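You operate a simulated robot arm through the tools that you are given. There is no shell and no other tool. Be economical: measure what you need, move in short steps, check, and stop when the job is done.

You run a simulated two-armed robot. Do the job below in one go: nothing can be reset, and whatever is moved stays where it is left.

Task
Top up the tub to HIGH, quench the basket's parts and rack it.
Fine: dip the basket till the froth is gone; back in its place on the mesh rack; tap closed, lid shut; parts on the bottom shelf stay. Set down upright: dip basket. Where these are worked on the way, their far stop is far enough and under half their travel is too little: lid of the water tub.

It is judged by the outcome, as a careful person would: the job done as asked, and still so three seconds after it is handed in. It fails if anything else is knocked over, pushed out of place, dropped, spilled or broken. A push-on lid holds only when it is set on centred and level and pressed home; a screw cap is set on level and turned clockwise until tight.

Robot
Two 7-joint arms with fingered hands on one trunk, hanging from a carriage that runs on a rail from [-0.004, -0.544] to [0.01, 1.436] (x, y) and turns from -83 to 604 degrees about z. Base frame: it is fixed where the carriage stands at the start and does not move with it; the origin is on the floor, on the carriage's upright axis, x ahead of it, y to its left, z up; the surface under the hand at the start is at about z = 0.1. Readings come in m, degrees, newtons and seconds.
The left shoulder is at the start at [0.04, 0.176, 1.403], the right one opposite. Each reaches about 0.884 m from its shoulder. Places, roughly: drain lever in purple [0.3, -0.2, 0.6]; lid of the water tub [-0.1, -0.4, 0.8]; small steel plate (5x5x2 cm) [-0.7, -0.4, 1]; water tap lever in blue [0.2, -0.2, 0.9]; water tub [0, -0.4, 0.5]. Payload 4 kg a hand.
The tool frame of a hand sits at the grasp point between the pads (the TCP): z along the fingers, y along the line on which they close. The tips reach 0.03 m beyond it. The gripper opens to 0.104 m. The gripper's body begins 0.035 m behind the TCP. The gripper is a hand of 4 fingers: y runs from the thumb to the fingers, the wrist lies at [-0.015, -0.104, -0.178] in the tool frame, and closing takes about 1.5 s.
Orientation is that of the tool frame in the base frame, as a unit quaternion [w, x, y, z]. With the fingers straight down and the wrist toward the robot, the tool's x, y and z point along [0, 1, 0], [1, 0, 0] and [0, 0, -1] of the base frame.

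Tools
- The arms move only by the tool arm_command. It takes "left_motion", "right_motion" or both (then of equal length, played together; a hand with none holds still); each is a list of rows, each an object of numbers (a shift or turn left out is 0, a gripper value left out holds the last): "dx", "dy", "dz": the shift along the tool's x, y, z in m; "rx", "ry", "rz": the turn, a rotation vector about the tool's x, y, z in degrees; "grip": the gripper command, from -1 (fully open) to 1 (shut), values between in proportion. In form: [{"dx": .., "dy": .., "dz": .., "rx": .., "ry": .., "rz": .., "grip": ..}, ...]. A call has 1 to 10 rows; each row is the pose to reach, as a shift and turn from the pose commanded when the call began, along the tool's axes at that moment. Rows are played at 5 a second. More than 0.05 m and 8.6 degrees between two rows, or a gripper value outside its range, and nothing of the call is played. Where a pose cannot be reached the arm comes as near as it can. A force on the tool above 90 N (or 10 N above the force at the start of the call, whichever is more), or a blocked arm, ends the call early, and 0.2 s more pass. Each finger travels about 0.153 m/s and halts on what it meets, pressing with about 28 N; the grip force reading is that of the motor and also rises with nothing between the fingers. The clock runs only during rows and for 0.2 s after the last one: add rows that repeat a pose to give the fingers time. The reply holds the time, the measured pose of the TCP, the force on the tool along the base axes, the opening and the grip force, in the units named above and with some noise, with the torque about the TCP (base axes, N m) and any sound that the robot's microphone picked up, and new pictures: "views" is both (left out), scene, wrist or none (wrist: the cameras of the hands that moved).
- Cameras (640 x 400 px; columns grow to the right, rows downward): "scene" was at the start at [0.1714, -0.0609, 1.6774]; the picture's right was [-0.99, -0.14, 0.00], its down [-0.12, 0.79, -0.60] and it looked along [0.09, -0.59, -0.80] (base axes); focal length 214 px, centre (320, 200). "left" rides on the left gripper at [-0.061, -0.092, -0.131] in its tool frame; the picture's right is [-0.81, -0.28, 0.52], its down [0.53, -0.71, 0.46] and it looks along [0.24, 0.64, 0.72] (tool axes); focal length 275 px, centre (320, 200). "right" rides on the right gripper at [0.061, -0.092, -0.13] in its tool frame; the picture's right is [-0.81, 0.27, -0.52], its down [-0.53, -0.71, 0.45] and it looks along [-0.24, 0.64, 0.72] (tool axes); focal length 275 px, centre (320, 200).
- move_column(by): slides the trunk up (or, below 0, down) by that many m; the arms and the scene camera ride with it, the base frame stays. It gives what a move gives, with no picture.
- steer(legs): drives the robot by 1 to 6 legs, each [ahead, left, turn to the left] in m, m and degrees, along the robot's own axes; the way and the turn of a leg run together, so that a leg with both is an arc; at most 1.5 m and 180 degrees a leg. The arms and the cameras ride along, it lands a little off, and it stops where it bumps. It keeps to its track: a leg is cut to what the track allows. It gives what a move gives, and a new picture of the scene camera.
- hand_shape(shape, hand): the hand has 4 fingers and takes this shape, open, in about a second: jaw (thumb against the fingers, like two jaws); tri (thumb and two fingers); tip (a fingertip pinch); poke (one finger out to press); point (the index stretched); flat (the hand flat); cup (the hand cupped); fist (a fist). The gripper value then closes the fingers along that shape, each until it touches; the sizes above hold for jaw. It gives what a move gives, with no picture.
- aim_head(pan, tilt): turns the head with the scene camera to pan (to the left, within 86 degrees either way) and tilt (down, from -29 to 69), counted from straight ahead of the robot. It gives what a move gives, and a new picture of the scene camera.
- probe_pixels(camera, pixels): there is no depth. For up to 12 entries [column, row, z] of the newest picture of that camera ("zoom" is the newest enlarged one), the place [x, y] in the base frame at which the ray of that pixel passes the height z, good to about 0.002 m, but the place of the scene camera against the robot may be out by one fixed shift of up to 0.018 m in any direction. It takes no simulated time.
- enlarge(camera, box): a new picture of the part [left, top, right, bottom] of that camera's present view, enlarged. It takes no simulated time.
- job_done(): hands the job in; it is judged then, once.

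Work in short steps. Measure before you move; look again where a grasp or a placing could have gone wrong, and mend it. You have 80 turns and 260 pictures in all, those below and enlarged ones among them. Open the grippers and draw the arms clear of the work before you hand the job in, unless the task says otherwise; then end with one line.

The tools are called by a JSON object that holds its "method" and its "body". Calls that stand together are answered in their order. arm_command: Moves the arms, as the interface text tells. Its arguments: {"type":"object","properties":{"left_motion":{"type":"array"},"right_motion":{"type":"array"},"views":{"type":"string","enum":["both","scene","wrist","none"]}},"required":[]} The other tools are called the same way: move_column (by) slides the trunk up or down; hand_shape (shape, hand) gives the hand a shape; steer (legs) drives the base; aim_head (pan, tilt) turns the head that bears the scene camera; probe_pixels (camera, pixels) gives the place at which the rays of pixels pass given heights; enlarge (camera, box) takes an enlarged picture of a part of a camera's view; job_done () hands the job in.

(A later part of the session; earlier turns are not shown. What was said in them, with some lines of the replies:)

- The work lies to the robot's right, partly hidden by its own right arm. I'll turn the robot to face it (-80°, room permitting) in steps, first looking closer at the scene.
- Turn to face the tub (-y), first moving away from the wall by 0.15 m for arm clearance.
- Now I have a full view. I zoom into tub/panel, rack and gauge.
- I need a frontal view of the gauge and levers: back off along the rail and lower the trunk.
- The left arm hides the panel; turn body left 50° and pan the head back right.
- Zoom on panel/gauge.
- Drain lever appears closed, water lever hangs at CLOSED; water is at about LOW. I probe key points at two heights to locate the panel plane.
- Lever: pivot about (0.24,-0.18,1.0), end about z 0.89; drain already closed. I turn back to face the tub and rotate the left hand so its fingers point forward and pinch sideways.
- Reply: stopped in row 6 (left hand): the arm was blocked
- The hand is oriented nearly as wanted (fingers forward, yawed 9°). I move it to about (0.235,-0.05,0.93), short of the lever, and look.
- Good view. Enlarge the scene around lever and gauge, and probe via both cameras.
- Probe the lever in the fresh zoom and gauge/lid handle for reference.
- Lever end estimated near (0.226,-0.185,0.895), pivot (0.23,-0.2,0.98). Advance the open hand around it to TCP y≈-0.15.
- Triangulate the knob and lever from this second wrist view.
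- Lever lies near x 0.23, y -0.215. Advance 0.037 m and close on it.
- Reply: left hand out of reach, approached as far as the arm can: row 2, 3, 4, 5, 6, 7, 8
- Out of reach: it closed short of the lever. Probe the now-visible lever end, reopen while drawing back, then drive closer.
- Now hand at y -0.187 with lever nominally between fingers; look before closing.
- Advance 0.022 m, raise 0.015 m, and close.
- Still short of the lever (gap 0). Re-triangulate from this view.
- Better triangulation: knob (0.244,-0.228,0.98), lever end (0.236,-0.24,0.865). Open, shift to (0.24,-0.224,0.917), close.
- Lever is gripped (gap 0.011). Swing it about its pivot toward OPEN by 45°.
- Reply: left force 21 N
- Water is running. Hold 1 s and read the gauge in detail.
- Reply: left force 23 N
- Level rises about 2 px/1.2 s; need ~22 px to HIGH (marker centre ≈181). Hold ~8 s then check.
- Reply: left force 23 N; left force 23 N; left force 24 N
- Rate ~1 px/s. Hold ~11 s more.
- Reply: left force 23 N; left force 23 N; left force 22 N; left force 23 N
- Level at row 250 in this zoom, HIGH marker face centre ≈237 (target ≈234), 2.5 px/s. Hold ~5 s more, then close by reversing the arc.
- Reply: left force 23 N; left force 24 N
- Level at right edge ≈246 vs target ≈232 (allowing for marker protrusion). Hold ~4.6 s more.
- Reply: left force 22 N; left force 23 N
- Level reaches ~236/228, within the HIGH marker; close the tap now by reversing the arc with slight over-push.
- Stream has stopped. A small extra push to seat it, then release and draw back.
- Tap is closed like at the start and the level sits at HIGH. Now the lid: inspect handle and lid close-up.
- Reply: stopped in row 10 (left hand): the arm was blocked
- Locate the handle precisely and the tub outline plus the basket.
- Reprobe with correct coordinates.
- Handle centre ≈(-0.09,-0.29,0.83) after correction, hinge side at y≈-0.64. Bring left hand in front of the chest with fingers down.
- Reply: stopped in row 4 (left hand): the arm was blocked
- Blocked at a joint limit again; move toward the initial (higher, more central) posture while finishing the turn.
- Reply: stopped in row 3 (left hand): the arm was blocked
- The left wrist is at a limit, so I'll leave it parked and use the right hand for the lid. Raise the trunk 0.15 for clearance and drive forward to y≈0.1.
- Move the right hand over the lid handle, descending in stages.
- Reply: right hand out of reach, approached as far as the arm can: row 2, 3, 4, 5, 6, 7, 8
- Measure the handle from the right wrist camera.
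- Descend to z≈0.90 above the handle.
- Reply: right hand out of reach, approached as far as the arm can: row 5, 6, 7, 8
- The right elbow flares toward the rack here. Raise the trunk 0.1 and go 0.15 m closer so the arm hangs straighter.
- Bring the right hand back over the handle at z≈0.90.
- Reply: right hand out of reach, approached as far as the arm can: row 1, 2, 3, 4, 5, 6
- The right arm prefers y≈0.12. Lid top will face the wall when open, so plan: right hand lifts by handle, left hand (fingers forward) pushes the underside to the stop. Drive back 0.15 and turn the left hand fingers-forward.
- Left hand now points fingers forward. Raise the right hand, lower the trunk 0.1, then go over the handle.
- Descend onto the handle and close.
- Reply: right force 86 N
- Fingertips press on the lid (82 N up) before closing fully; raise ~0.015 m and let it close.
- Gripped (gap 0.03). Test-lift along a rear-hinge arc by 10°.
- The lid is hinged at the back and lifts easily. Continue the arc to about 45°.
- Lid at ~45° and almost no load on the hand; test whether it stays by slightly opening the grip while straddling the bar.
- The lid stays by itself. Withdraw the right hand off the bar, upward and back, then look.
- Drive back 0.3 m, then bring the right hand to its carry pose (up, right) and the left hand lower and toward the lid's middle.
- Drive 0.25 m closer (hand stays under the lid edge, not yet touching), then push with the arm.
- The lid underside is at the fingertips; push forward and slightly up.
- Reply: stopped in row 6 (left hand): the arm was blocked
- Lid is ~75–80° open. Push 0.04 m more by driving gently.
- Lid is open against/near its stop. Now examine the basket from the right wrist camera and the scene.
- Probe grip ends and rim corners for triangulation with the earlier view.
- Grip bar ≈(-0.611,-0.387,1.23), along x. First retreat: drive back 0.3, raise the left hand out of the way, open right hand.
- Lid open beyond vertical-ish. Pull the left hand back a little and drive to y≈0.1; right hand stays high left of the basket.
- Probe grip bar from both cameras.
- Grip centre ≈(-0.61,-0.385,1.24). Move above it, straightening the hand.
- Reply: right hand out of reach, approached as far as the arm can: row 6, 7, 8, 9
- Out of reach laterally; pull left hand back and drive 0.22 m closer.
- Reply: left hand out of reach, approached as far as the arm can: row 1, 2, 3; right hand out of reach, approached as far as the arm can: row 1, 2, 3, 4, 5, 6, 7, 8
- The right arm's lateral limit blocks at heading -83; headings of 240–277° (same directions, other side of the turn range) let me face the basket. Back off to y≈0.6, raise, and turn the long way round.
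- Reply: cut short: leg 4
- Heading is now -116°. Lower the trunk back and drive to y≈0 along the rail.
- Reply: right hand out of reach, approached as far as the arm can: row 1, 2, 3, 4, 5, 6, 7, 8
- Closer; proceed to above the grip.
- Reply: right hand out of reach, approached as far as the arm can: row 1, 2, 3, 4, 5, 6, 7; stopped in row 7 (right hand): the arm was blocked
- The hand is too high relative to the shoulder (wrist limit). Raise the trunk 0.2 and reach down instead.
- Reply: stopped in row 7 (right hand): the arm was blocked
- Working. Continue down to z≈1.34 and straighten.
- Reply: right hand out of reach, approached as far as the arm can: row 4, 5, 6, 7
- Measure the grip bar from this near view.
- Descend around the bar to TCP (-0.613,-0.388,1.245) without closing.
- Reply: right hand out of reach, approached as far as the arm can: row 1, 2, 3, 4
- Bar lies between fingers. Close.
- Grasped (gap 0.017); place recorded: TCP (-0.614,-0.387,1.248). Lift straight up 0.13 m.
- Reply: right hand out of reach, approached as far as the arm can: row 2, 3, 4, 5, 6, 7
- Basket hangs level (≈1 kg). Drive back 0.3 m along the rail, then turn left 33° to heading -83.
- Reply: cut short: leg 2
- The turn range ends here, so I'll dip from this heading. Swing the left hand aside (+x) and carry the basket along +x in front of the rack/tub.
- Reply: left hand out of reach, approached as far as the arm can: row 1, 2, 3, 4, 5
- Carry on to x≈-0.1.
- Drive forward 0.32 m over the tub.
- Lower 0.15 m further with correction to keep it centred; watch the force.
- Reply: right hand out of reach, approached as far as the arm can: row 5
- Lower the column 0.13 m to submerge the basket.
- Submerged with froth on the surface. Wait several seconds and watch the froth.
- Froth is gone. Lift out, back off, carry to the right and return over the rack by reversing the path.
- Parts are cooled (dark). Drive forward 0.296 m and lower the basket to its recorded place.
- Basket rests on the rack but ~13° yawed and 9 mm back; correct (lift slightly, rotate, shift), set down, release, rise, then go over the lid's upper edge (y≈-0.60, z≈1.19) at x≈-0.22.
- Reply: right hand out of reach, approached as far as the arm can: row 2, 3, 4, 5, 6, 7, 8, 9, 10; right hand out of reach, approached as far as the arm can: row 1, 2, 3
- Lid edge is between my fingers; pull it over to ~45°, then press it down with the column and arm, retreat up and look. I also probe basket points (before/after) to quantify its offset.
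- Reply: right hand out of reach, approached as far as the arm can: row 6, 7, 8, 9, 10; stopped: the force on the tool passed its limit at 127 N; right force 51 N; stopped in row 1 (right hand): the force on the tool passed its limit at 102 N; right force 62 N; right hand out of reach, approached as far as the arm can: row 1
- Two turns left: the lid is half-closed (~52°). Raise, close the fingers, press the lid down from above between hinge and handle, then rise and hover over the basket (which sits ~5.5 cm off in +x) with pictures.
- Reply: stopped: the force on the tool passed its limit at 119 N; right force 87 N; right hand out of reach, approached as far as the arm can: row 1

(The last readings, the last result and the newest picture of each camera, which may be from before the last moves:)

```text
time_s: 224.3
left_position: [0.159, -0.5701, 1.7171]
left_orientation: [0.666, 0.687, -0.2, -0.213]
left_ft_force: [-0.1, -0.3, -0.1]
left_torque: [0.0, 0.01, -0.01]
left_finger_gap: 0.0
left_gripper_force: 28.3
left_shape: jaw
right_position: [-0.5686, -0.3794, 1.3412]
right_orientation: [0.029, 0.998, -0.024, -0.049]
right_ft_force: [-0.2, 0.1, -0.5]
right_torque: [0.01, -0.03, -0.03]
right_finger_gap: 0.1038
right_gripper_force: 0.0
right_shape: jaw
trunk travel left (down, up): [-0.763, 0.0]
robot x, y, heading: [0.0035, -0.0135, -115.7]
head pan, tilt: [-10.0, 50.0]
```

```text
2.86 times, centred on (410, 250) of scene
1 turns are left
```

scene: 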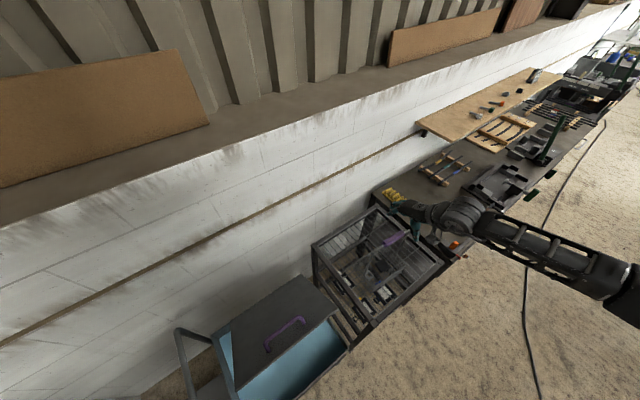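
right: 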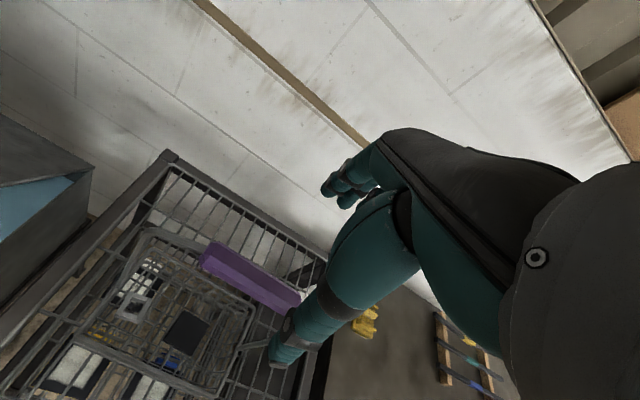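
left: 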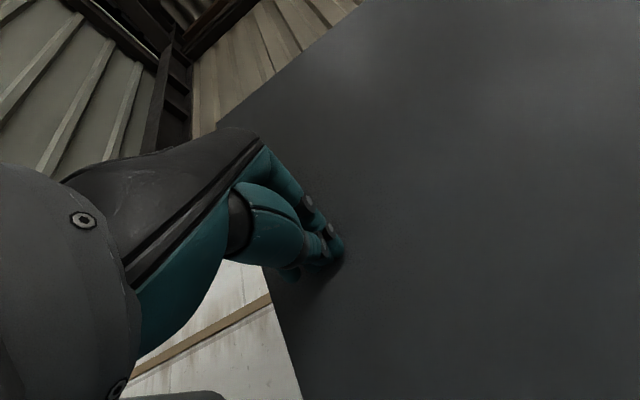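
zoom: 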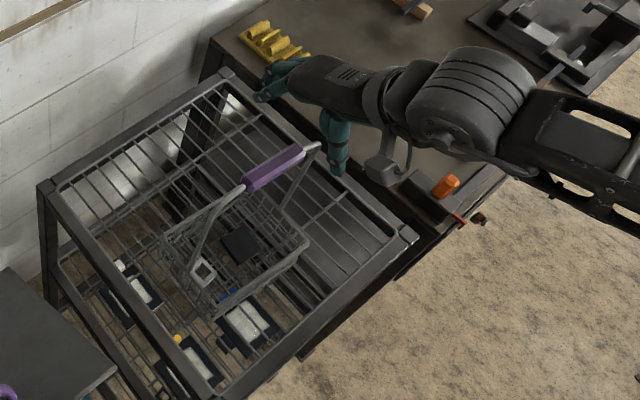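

Last turn: re-grasp the basket and shift it ~5 cm back to its place, release; then from further back straddle the lid handle and press the lid shut slowly along its arc; retreat, open both hands, and hand in.

{"method": "arm_command", "body": {"right_motion": [{"dx": 0.0131, "dy": 0.0034, "dz": -0.0011, "grip": -1}, {"dx": 0.0168, "dy": 0.0011, "dz": 0.0365}, {"dx": 0.0201, "dy": -0.0009, "dz": 0.07}, {"dx": 0.0223, "dy": -0.0023, "dz": 0.0932}, {"dx": 0.0223, "dy": -0.0023, "dz": 0.0932, "grip": 0}, {"dx": 0.0223, "dy": -0.0023, "dz": 0.0932, "grip": 1}, {"dx": 0.0223, "dy": -0.0023, "dz": 0.0932, "grip": 1}, {"dx": 0.0223, "dy": -0.0023, "dz": 0.0932, "grip": 1}, {"dx": 0.0223, "dy": -0.0023, "dz": 0.0932, "grip": 1}, {"dx": 0.0223, "dy": -0.0023, "dz": 0.0932, "grip": 1}], "views": "none"}}

{"method": "arm_command", "body": {"right_motion": [{"dx": -0.0007, "dy": 0.0004, "dz": -0.007}, {"dx": -0.0013, "dy": 0.0008, "dz": -0.0139}, {"dx": -0.0178, "dy": 0.0029, "dz": -0.0122}, {"dx": -0.0343, "dy": 0.005, "dz": -0.0104}, {"dx": -0.0508, "dy": 0.0071, "dz": -0.0087}, {"dx": -0.0508, "dy": 0.0071, "dz": -0.0087}, {"dx": -0.05, "dy": 0.0067, "dz": -0.001}, {"dx": -0.0494, "dy": 0.0062, "dz": 0.0062}, {"dx": -0.0494, "dy": 0.0062, "dz": 0.0062, "grip": 0}, {"dx": -0.0494, "dy": 0.0062, "dz": 0.0062, "grip": -1}], "views": "none"}}

{"method": "arm_command", "body": {"right_motion": [{"grip": -1}, {"grip": -1}, {"grip": -1}, {"dx": -0.0039, "dy": 0.0024, "dz": -0.04}, {"dx": -0.0077, "dy": 0.0048, "dz": -0.08}, {"dx": -0.0116, "dy": 0.0072, "dz": -0.119}], "views": "none"}}

{"method": "steer", "body": {"legs": [[-0.0856, -0.0412, 0]]}}

{"method": "arm_command", "body": {"right_motion": [{"dx": 0.0444, "dy": 0.0095, "dz": -0.0016}, {"dx": 0.0887, "dy": 0.0191, "dz": -0.0033}, {"dx": 0.1331, "dy": 0.0286, "dz": -0.0049}, {"dx": 0.1774, "dy": 0.0381, "dz": -0.0065}, {"dx": 0.2218, "dy": 0.0477, "dz": -0.0081}, {"dx": 0.2662, "dy": 0.0572, "dz": -0.0098}], "views": "none"}}

{"method": "arm_command", "body": {"right_motion": [{"dx": 0.0444, "dy": 0.0095, "dz": -0.0016}, {"dx": 0.0887, "dy": 0.0191, "dz": -0.0033}, {"dx": 0.1331, "dy": 0.0286, "dz": -0.0049}, {"dx": 0.1774, "dy": 0.0381, "dz": -0.0065}, {"dx": 0.2218, "dy": 0.0477, "dz": -0.0081}, {"dx": 0.2662, "dy": 0.0572, "dz": -0.0098}], "views": "none"}}

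{"method": "move_column", "body": {"by": -0.2}}

{"method": "arm_command", "body": {"right_motion": [{"dx": 0.0019, "dy": -0.0012, "dz": 0.0199}, {"dx": 0.0039, "dy": -0.0024, "dz": 0.0397}, {"dx": 0.0053, "dy": -0.0033, "dz": 0.0546}, {"dx": 0.006, "dy": -0.0037, "dz": 0.0616}, {"dx": 0.0064, "dy": -0.0143, "dz": 0.0709}, {"dx": 0.0069, "dy": -0.0259, "dz": 0.0812}, {"dx": 0.0075, "dy": -0.0375, "dz": 0.0915}, {"dx": 0.0081, "dy": -0.0493, "dz": 0.1039}, {"dx": 0.0088, "dy": -0.061, "dz": 0.1162}, {"dx": 0.0097, "dy": -0.0718, "dz": 0.1296}], "views": "none"}}

{"method": "arm_command", "body": {"right_motion": [{"dx": 0.001, "dy": -0.0099, "dz": 0.0144}, {"dx": 0.002, "dy": -0.0197, "dz": 0.0288}, {"dx": 0.003, "dy": -0.0286, "dz": 0.0433}, {"dx": 0.0042, "dy": -0.0366, "dz": 0.0588}, {"dx": 0.0055, "dy": -0.0446, "dz": 0.0753}, {"dx": 0.0067, "dy": -0.0515, "dz": 0.0908}, {"dx": 0.0089, "dy": -0.06, "dz": 0.1163}, {"dx": 0.0111, "dy": -0.0676, "dz": 0.1417}, {"dx": 0.0128, "dy": -0.0718, "dz": 0.1614}, {"dx": 0.0146, "dy": -0.076, "dz": 0.1811}], "views": "none"}}

{"method": "arm_command", "body": {"right_motion": [{"dx": 0.001, "dy": -0.0006, "dz": 0.0099}, {"dx": 0.0019, "dy": -0.0012, "dz": 0.0199}, {"dx": 0.0029, "dy": -0.0018, "dz": 0.0298}, {"dx": 0.0039, "dy": -0.0024, "dz": 0.0397}, {"dx": 0.0048, "dy": -0.003, "dz": 0.0497}, {"dx": 0.0058, "dy": -0.0036, "dz": 0.0596}], "views": "none"}}

{"method": "move_column", "body": {"by": -0.05}}

{"method": "arm_command", "body": {"right_motion": [{"dx": 0.001, "dy": -0.0006, "dz": 0.0099}, {"dx": 0.0019, "dy": -0.0012, "dz": 0.0199}, {"dx": 0.0029, "dy": -0.0018, "dz": 0.0298}, {"dx": 0.0039, "dy": -0.0024, "dz": 0.0397}, {"dx": 0.0048, "dy": -0.003, "dz": 0.0497}], "views": "none"}}

{"method": "move_column", "body": {"by": 0.2}}

{"method": "arm_command", "body": {"right_motion": [{"dz": -0.03, "grip": -1}, {"dz": -0.06, "grip": -1}, {"dz": -0.09, "grip": -1}, {"dz": -0.12, "grip": -1}, {"dz": -0.15, "grip": -1}], "left_motion": [{"grip": -1}, {"grip": -1}, {"grip": -1}, {"grip": -1}, {"grip": -1}], "views": "none"}}

```text
time_s: 226.5
left_position: [0.1577, -0.5699, 1.7157]
left_orientation: [0.666, 0.686, -0.2, -0.213]
left_ft_force: [0.3, -0.2, -0.4]
left_torque: [-0.01, -0.04, 0.03]
left_finger_gap: 0.0001
left_gripper_force: 27.3
left_shape: jaw
right_position: [-0.5541, -0.3842, 1.2479]
right_orientation: [0.029, 0.998, -0.021, -0.05]
right_ft_force: [-1.7, -0.8, 0.6]
right_torque: [0.03, 0.04, 0.06]
right_finger_gap: 0.0166
right_gripper_force: 27.7
right_shape: jaw
trunk travel left (down, up): [-0.763, 0.0]
robot x, y, heading: [-0.001, -0.0153, -116.1]
head pan, tilt: [-10.0, 50.0]
```

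```text
time_s: 228.7
left_position: [0.1575, -0.5702, 1.7165]
left_orientation: [0.667, 0.686, -0.2, -0.212]
left_ft_force: [-0.3, 0.8, 0.0]
left_torque: [0.0, -0.01, -0.02]
left_finger_gap: 0.0001
left_gripper_force: 27.3
left_shape: jaw
right_position: [-0.6052, -0.3874, 1.2483]
right_orientation: [0.03, 0.998, -0.023, -0.051]
right_ft_force: [-0.7, 1.0, -0.5]
right_torque: [0.0, 0.01, 0.04]
right_finger_gap: 0.1035
right_gripper_force: 0.1
right_shape: jaw
trunk travel left (down, up): [-0.763, 0.0]
robot x, y, heading: [-0.0024, -0.0117, -115.6]
head pan, tilt: [-10.0, 50.0]
```

```text
time_s: 230.1
left_position: [0.1586, -0.5699, 1.7174]
left_orientation: [0.666, 0.686, -0.2, -0.212]
left_ft_force: [0.1, 0.6, 0.4]
left_torque: [-0.04, -0.02, 0.01]
left_finger_gap: 0.0
left_gripper_force: 28.4
left_shape: jaw
right_position: [-0.6039, -0.3883, 1.3667]
right_orientation: [0.028, 0.998, -0.022, -0.05]
right_ft_force: [0.2, 0.3, -0.8]
right_torque: [-0.01, 0.01, -0.01]
right_finger_gap: 0.1033
right_gripper_force: 0.0
right_shape: jaw
trunk travel left (down, up): [-0.763, 0.0]
robot x, y, heading: [-0.0014, -0.0155, -116.2]
head pan, tilt: [-10.0, 50.0]
```

```text
time_s: 231.2
left_position: [0.1581, -0.4741, 1.7165]
left_orientation: [0.665, 0.687, -0.2, -0.214]
left_ft_force: [0.0, 0.0, 0.6]
left_torque: [0.01, 0.01, -0.04]
left_finger_gap: 0.0
left_gripper_force: 28.0
left_shape: jaw
right_position: [-0.6049, -0.2914, 1.3665]
right_orientation: [0.029, 0.998, -0.024, -0.05]
right_ft_force: [0.4, 0.1, 0.0]
right_torque: [0.03, 0.01, -0.03]
right_finger_gap: 0.1038
right_gripper_force: 0.0
right_shape: jaw
trunk travel left (down, up): [-0.763, 0.0]
robot x, y, heading: [0.0053, 0.0768, -115.9]
head pan, tilt: [-10.0, 50.0]
```

scene: 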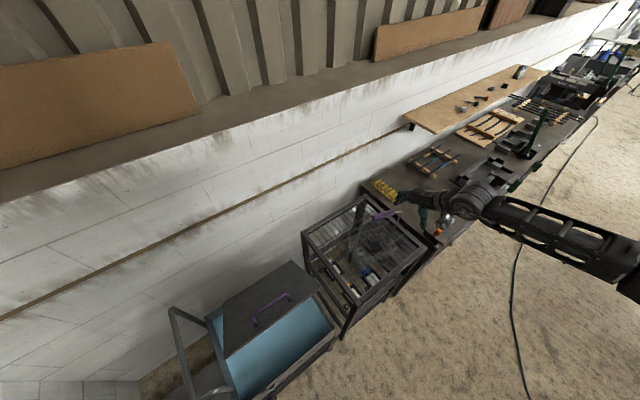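

```text
time_s: 232.6
left_position: [0.1589, -0.4742, 1.7165]
left_orientation: [0.666, 0.686, -0.2, -0.214]
left_ft_force: [0.2, 0.8, 0.1]
left_torque: [-0.01, 0.0, 0.0]
left_finger_gap: 0.0
left_gripper_force: 28.1
left_shape: jaw
right_position: [-0.3425, -0.3653, 1.3516]
right_orientation: [0.03, 0.998, -0.024, -0.051]
right_ft_force: [-0.3, 0.8, 0.2]
right_torque: [0.02, 0.0, 0.02]
right_finger_gap: 0.1038
right_gripper_force: 0.0
right_shape: jaw
trunk travel left (down, up): [-0.763, 0.0]
robot x, y, heading: [-0.0028, 0.0812, -116.1]
head pan, tilt: [-10.0, 50.0]
```

```text
time_s: 234.0
left_position: [0.1583, -0.4752, 1.7167]
left_orientation: [0.666, 0.687, -0.2, -0.213]
left_ft_force: [0.4, -0.7, 0.9]
left_torque: [0.01, 0.04, 0.0]
left_finger_gap: 0.0
left_gripper_force: 27.8
left_shape: jaw
right_position: [-0.0818, -0.4327, 1.3385]
right_orientation: [0.029, 0.998, -0.024, -0.05]
right_ft_force: [-0.5, 0.5, -0.4]
right_torque: [-0.01, -0.02, 0.0]
right_finger_gap: 0.1036
right_gripper_force: 0.1
right_shape: jaw
trunk travel left (down, up): [-0.763, 0.0]
robot x, y, heading: [0.0041, 0.0823, -116.4]
head pan, tilt: [-10.0, 50.0]
```

```text
time_s: 236.2
left_position: [0.1576, -0.4757, 1.516]
left_orientation: [0.666, 0.686, -0.2, -0.214]
left_ft_force: [-0.1, 0.5, 0.0]
left_torque: [0.02, 0.01, -0.01]
left_finger_gap: 0.0
left_gripper_force: 28.2
left_shape: jaw
right_position: [-0.0819, -0.4333, 1.1367]
right_orientation: [0.029, 0.998, -0.024, -0.051]
right_ft_force: [-0.3, 0.1, 0.2]
right_torque: [0.0, 0.0, 0.01]
right_finger_gap: 0.1037
right_gripper_force: 0.0
right_shape: jaw
trunk travel left (down, up): [-0.563, 0.2]
robot x, y, heading: [0.0024, 0.0778, -116.0]
head pan, tilt: [-10.0, 50.0]
```

```text
time_s: 238.4
left_position: [0.1593, -0.475, 1.5167]
left_orientation: [0.665, 0.687, -0.201, -0.215]
left_ft_force: [1.2, 0.7, -0.4]
left_torque: [-0.05, -0.04, 0.05]
left_finger_gap: 0.0002
left_gripper_force: 28.1
left_shape: jaw
right_position: [-0.0813, -0.3689, 1.0039]
right_orientation: [0.029, 0.998, -0.024, -0.051]
right_ft_force: [0.1, 0.3, 0.7]
right_torque: [-0.03, -0.02, -0.01]
right_finger_gap: 0.1039
right_gripper_force: 0.0
right_shape: jaw
trunk travel left (down, up): [-0.563, 0.2]
robot x, y, heading: [0.0002, 0.075, -116.0]
head pan, tilt: [-10.0, 50.0]
```

```text
time_s: 240.6
left_position: [0.1584, -0.4765, 1.5173]
left_orientation: [0.667, 0.685, -0.201, -0.213]
left_ft_force: [-0.6, -0.4, -0.4]
left_torque: [0.0, 0.0, -0.03]
left_finger_gap: 0.0001
left_gripper_force: 28.6
left_shape: jaw
right_position: [-0.0757, -0.3191, 0.8331]
right_orientation: [0.044, 0.998, -0.024, -0.047]
right_ft_force: [-1.5, 5.0, 54.2]
right_torque: [2.67, 0.02, 0.0]
right_finger_gap: 0.1036
right_gripper_force: 0.0
right_shape: jaw
trunk travel left (down, up): [-0.563, 0.2]
robot x, y, heading: [0.0017, 0.0742, -115.8]
head pan, tilt: [-10.0, 50.0]
stopped in row 10 (right hand): the force on the tool passed its limit at 105 N (the readings are from after the stop); the commanded pose is now the measured one
```

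```text
time_s: 240.9
left_position: [0.1572, -0.4739, 1.5157]
left_orientation: [0.666, 0.686, -0.2, -0.213]
left_ft_force: [0.5, -0.4, 0.3]
left_torque: [0.02, -0.02, 0.0]
left_finger_gap: 0.0002
left_gripper_force: 28.0
left_shape: jaw
right_position: [-0.0727, -0.3189, 0.8324]
right_orientation: [0.047, 0.998, -0.023, -0.045]
right_ft_force: [-6.8, 14.7, 57.2]
right_torque: [2.42, 0.0, 0.17]
right_finger_gap: 0.1042
right_gripper_force: 0.0
right_shape: jaw
trunk travel left (down, up): [-0.563, 0.2]
robot x, y, heading: [0.0015, 0.0772, -116.2]
head pan, tilt: [-10.0, 50.0]
stopped in row 1 (right hand): the force on the tool passed its limit at 107 N (the readings are from after the stop); the commanded pose is now the measured one
```

```text
time_s: 241.3
left_position: [0.1568, -0.474, 1.513]
left_orientation: [0.666, 0.686, -0.2, -0.213]
left_ft_force: [0.1, 0.3, -0.1]
left_torque: [-0.01, 0.01, -0.05]
left_finger_gap: 0.0
left_gripper_force: 27.9
left_shape: jaw
right_position: [-0.0697, -0.3197, 0.8316]
right_orientation: [0.049, 0.997, -0.023, -0.046]
right_ft_force: [-9.1, 18.4, 49.6]
right_torque: [2.01, 0.02, 0.35]
right_finger_gap: 0.104
right_gripper_force: 0.0
right_shape: jaw
trunk travel left (down, up): [-0.56, 0.203]
robot x, y, heading: [0.0058, 0.078, -115.9]
head pan, tilt: [-10.0, 50.0]
stopped: the force on the tool passed its limit at 110 N (the readings are from after the stop); the commanded pose is now the measured one
```

```text
time_s: 241.6
left_position: [0.155, -0.4725, 1.5118]
left_orientation: [0.665, 0.687, -0.2, -0.214]
left_ft_force: [-0.2, 1.0, -0.2]
left_torque: [-0.02, -0.02, 0.03]
left_finger_gap: 0.0002
left_gripper_force: 28.1
left_shape: jaw
right_position: [-0.0677, -0.3195, 0.8313]
right_orientation: [0.051, 0.998, -0.023, -0.042]
right_ft_force: [-12.9, 26.5, 60.3]
right_torque: [2.03, 0.07, 0.37]
right_finger_gap: 0.1039
right_gripper_force: 0.1
right_shape: jaw
trunk travel left (down, up): [-0.56, 0.203]
robot x, y, heading: [-0.0, 0.0788, -116.0]
head pan, tilt: [-10.0, 50.0]
stopped in row 1 (right hand): the force on the tool passed its limit at 109 N (the readings are from after the stop); the commanded pose is now the measured one
```

```text
time_s: 243.8
left_position: [0.1576, -0.4749, 1.7144]
left_orientation: [0.665, 0.687, -0.201, -0.213]
left_ft_force: [0.4, 0.6, -0.3]
left_torque: [-0.02, 0.02, 0.01]
left_finger_gap: 0.0
left_gripper_force: 28.1
left_shape: jaw
right_position: [-0.0657, -0.321, 1.0309]
right_orientation: [0.051, 0.998, -0.022, -0.041]
right_ft_force: [0.2, -1.0, 0.5]
right_torque: [-0.02, 0.0, 0.02]
right_finger_gap: 0.1037
right_gripper_force: 0.0
right_shape: jaw
trunk travel left (down, up): [-0.76, 0.003]
robot x, y, heading: [0.0005, 0.0789, -116.0]
head pan, tilt: [-10.0, 50.0]
```

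```text
time_s: 245.0
left_position: [0.1579, -0.4744, 1.7136]
left_orientation: [0.665, 0.687, -0.2, -0.213]
left_ft_force: [-0.4, -0.1, -0.1]
left_torque: [0.02, 0.0, -0.01]
left_finger_gap: 0.1037
left_gripper_force: 0.1
left_shape: jaw
right_position: [-0.0523, -0.3073, 1.1803]
right_orientation: [0.05, 0.998, -0.023, -0.041]
right_ft_force: [0.4, 0.3, -0.4]
right_torque: [-0.02, 0.0, -0.01]
right_finger_gap: 0.1038
right_gripper_force: 0.1
right_shape: jaw
trunk travel left (down, up): [-0.76, 0.003]
robot x, y, heading: [-0.0003, 0.0753, -116.0]
head pan, tilt: [-10.0, 50.0]
```

{"method": "steer", "body": {"legs": [[-0.27, -0.13, 0]]}}

{"method": "job_done", "body": {}}

```text
time_s: 247.0
left_position: [0.1622, -0.1734, 1.7142]
left_orientation: [0.666, 0.686, -0.2, -0.212]
left_ft_force: [0.0, -0.2, -0.4]
left_torque: [-0.03, 0.01, -0.01]
left_finger_gap: 0.1037
left_gripper_force: 0.1
left_shape: jaw
right_position: [-0.0499, -0.0061, 1.1805]
right_orientation: [0.051, 0.998, -0.02, -0.04]
right_ft_force: [0.2, 0.2, 0.3]
right_torque: [-0.04, 0.01, -0.03]
right_finger_gap: 0.1042
right_gripper_force: 0.0
right_shape: jaw
trunk travel left (down, up): [-0.76, 0.003]
robot x, y, heading: [0.0042, 0.3792, -115.7]
head pan, tilt: [-10.0, 50.0]
```

scene: 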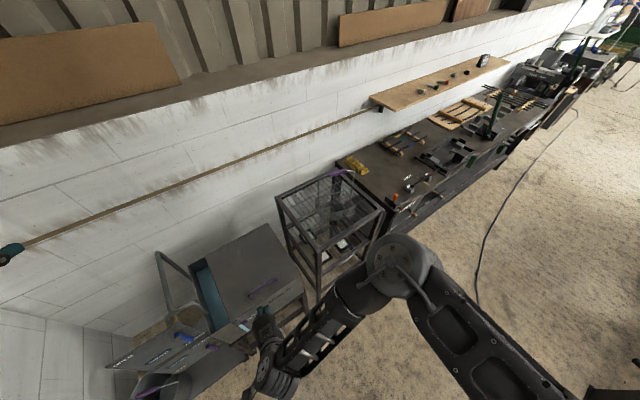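

```text
The job is handed in.
```

I handed the job in with the tub at the HIGH mark, tap closed, parts quenched until the froth was gone, basket released upright within about 1 cm of its place on the mesh rack, and lid shut. The last basket shift and the final lid press were done without a close-up check, and I took no close-up of the bottom-shelf parts.
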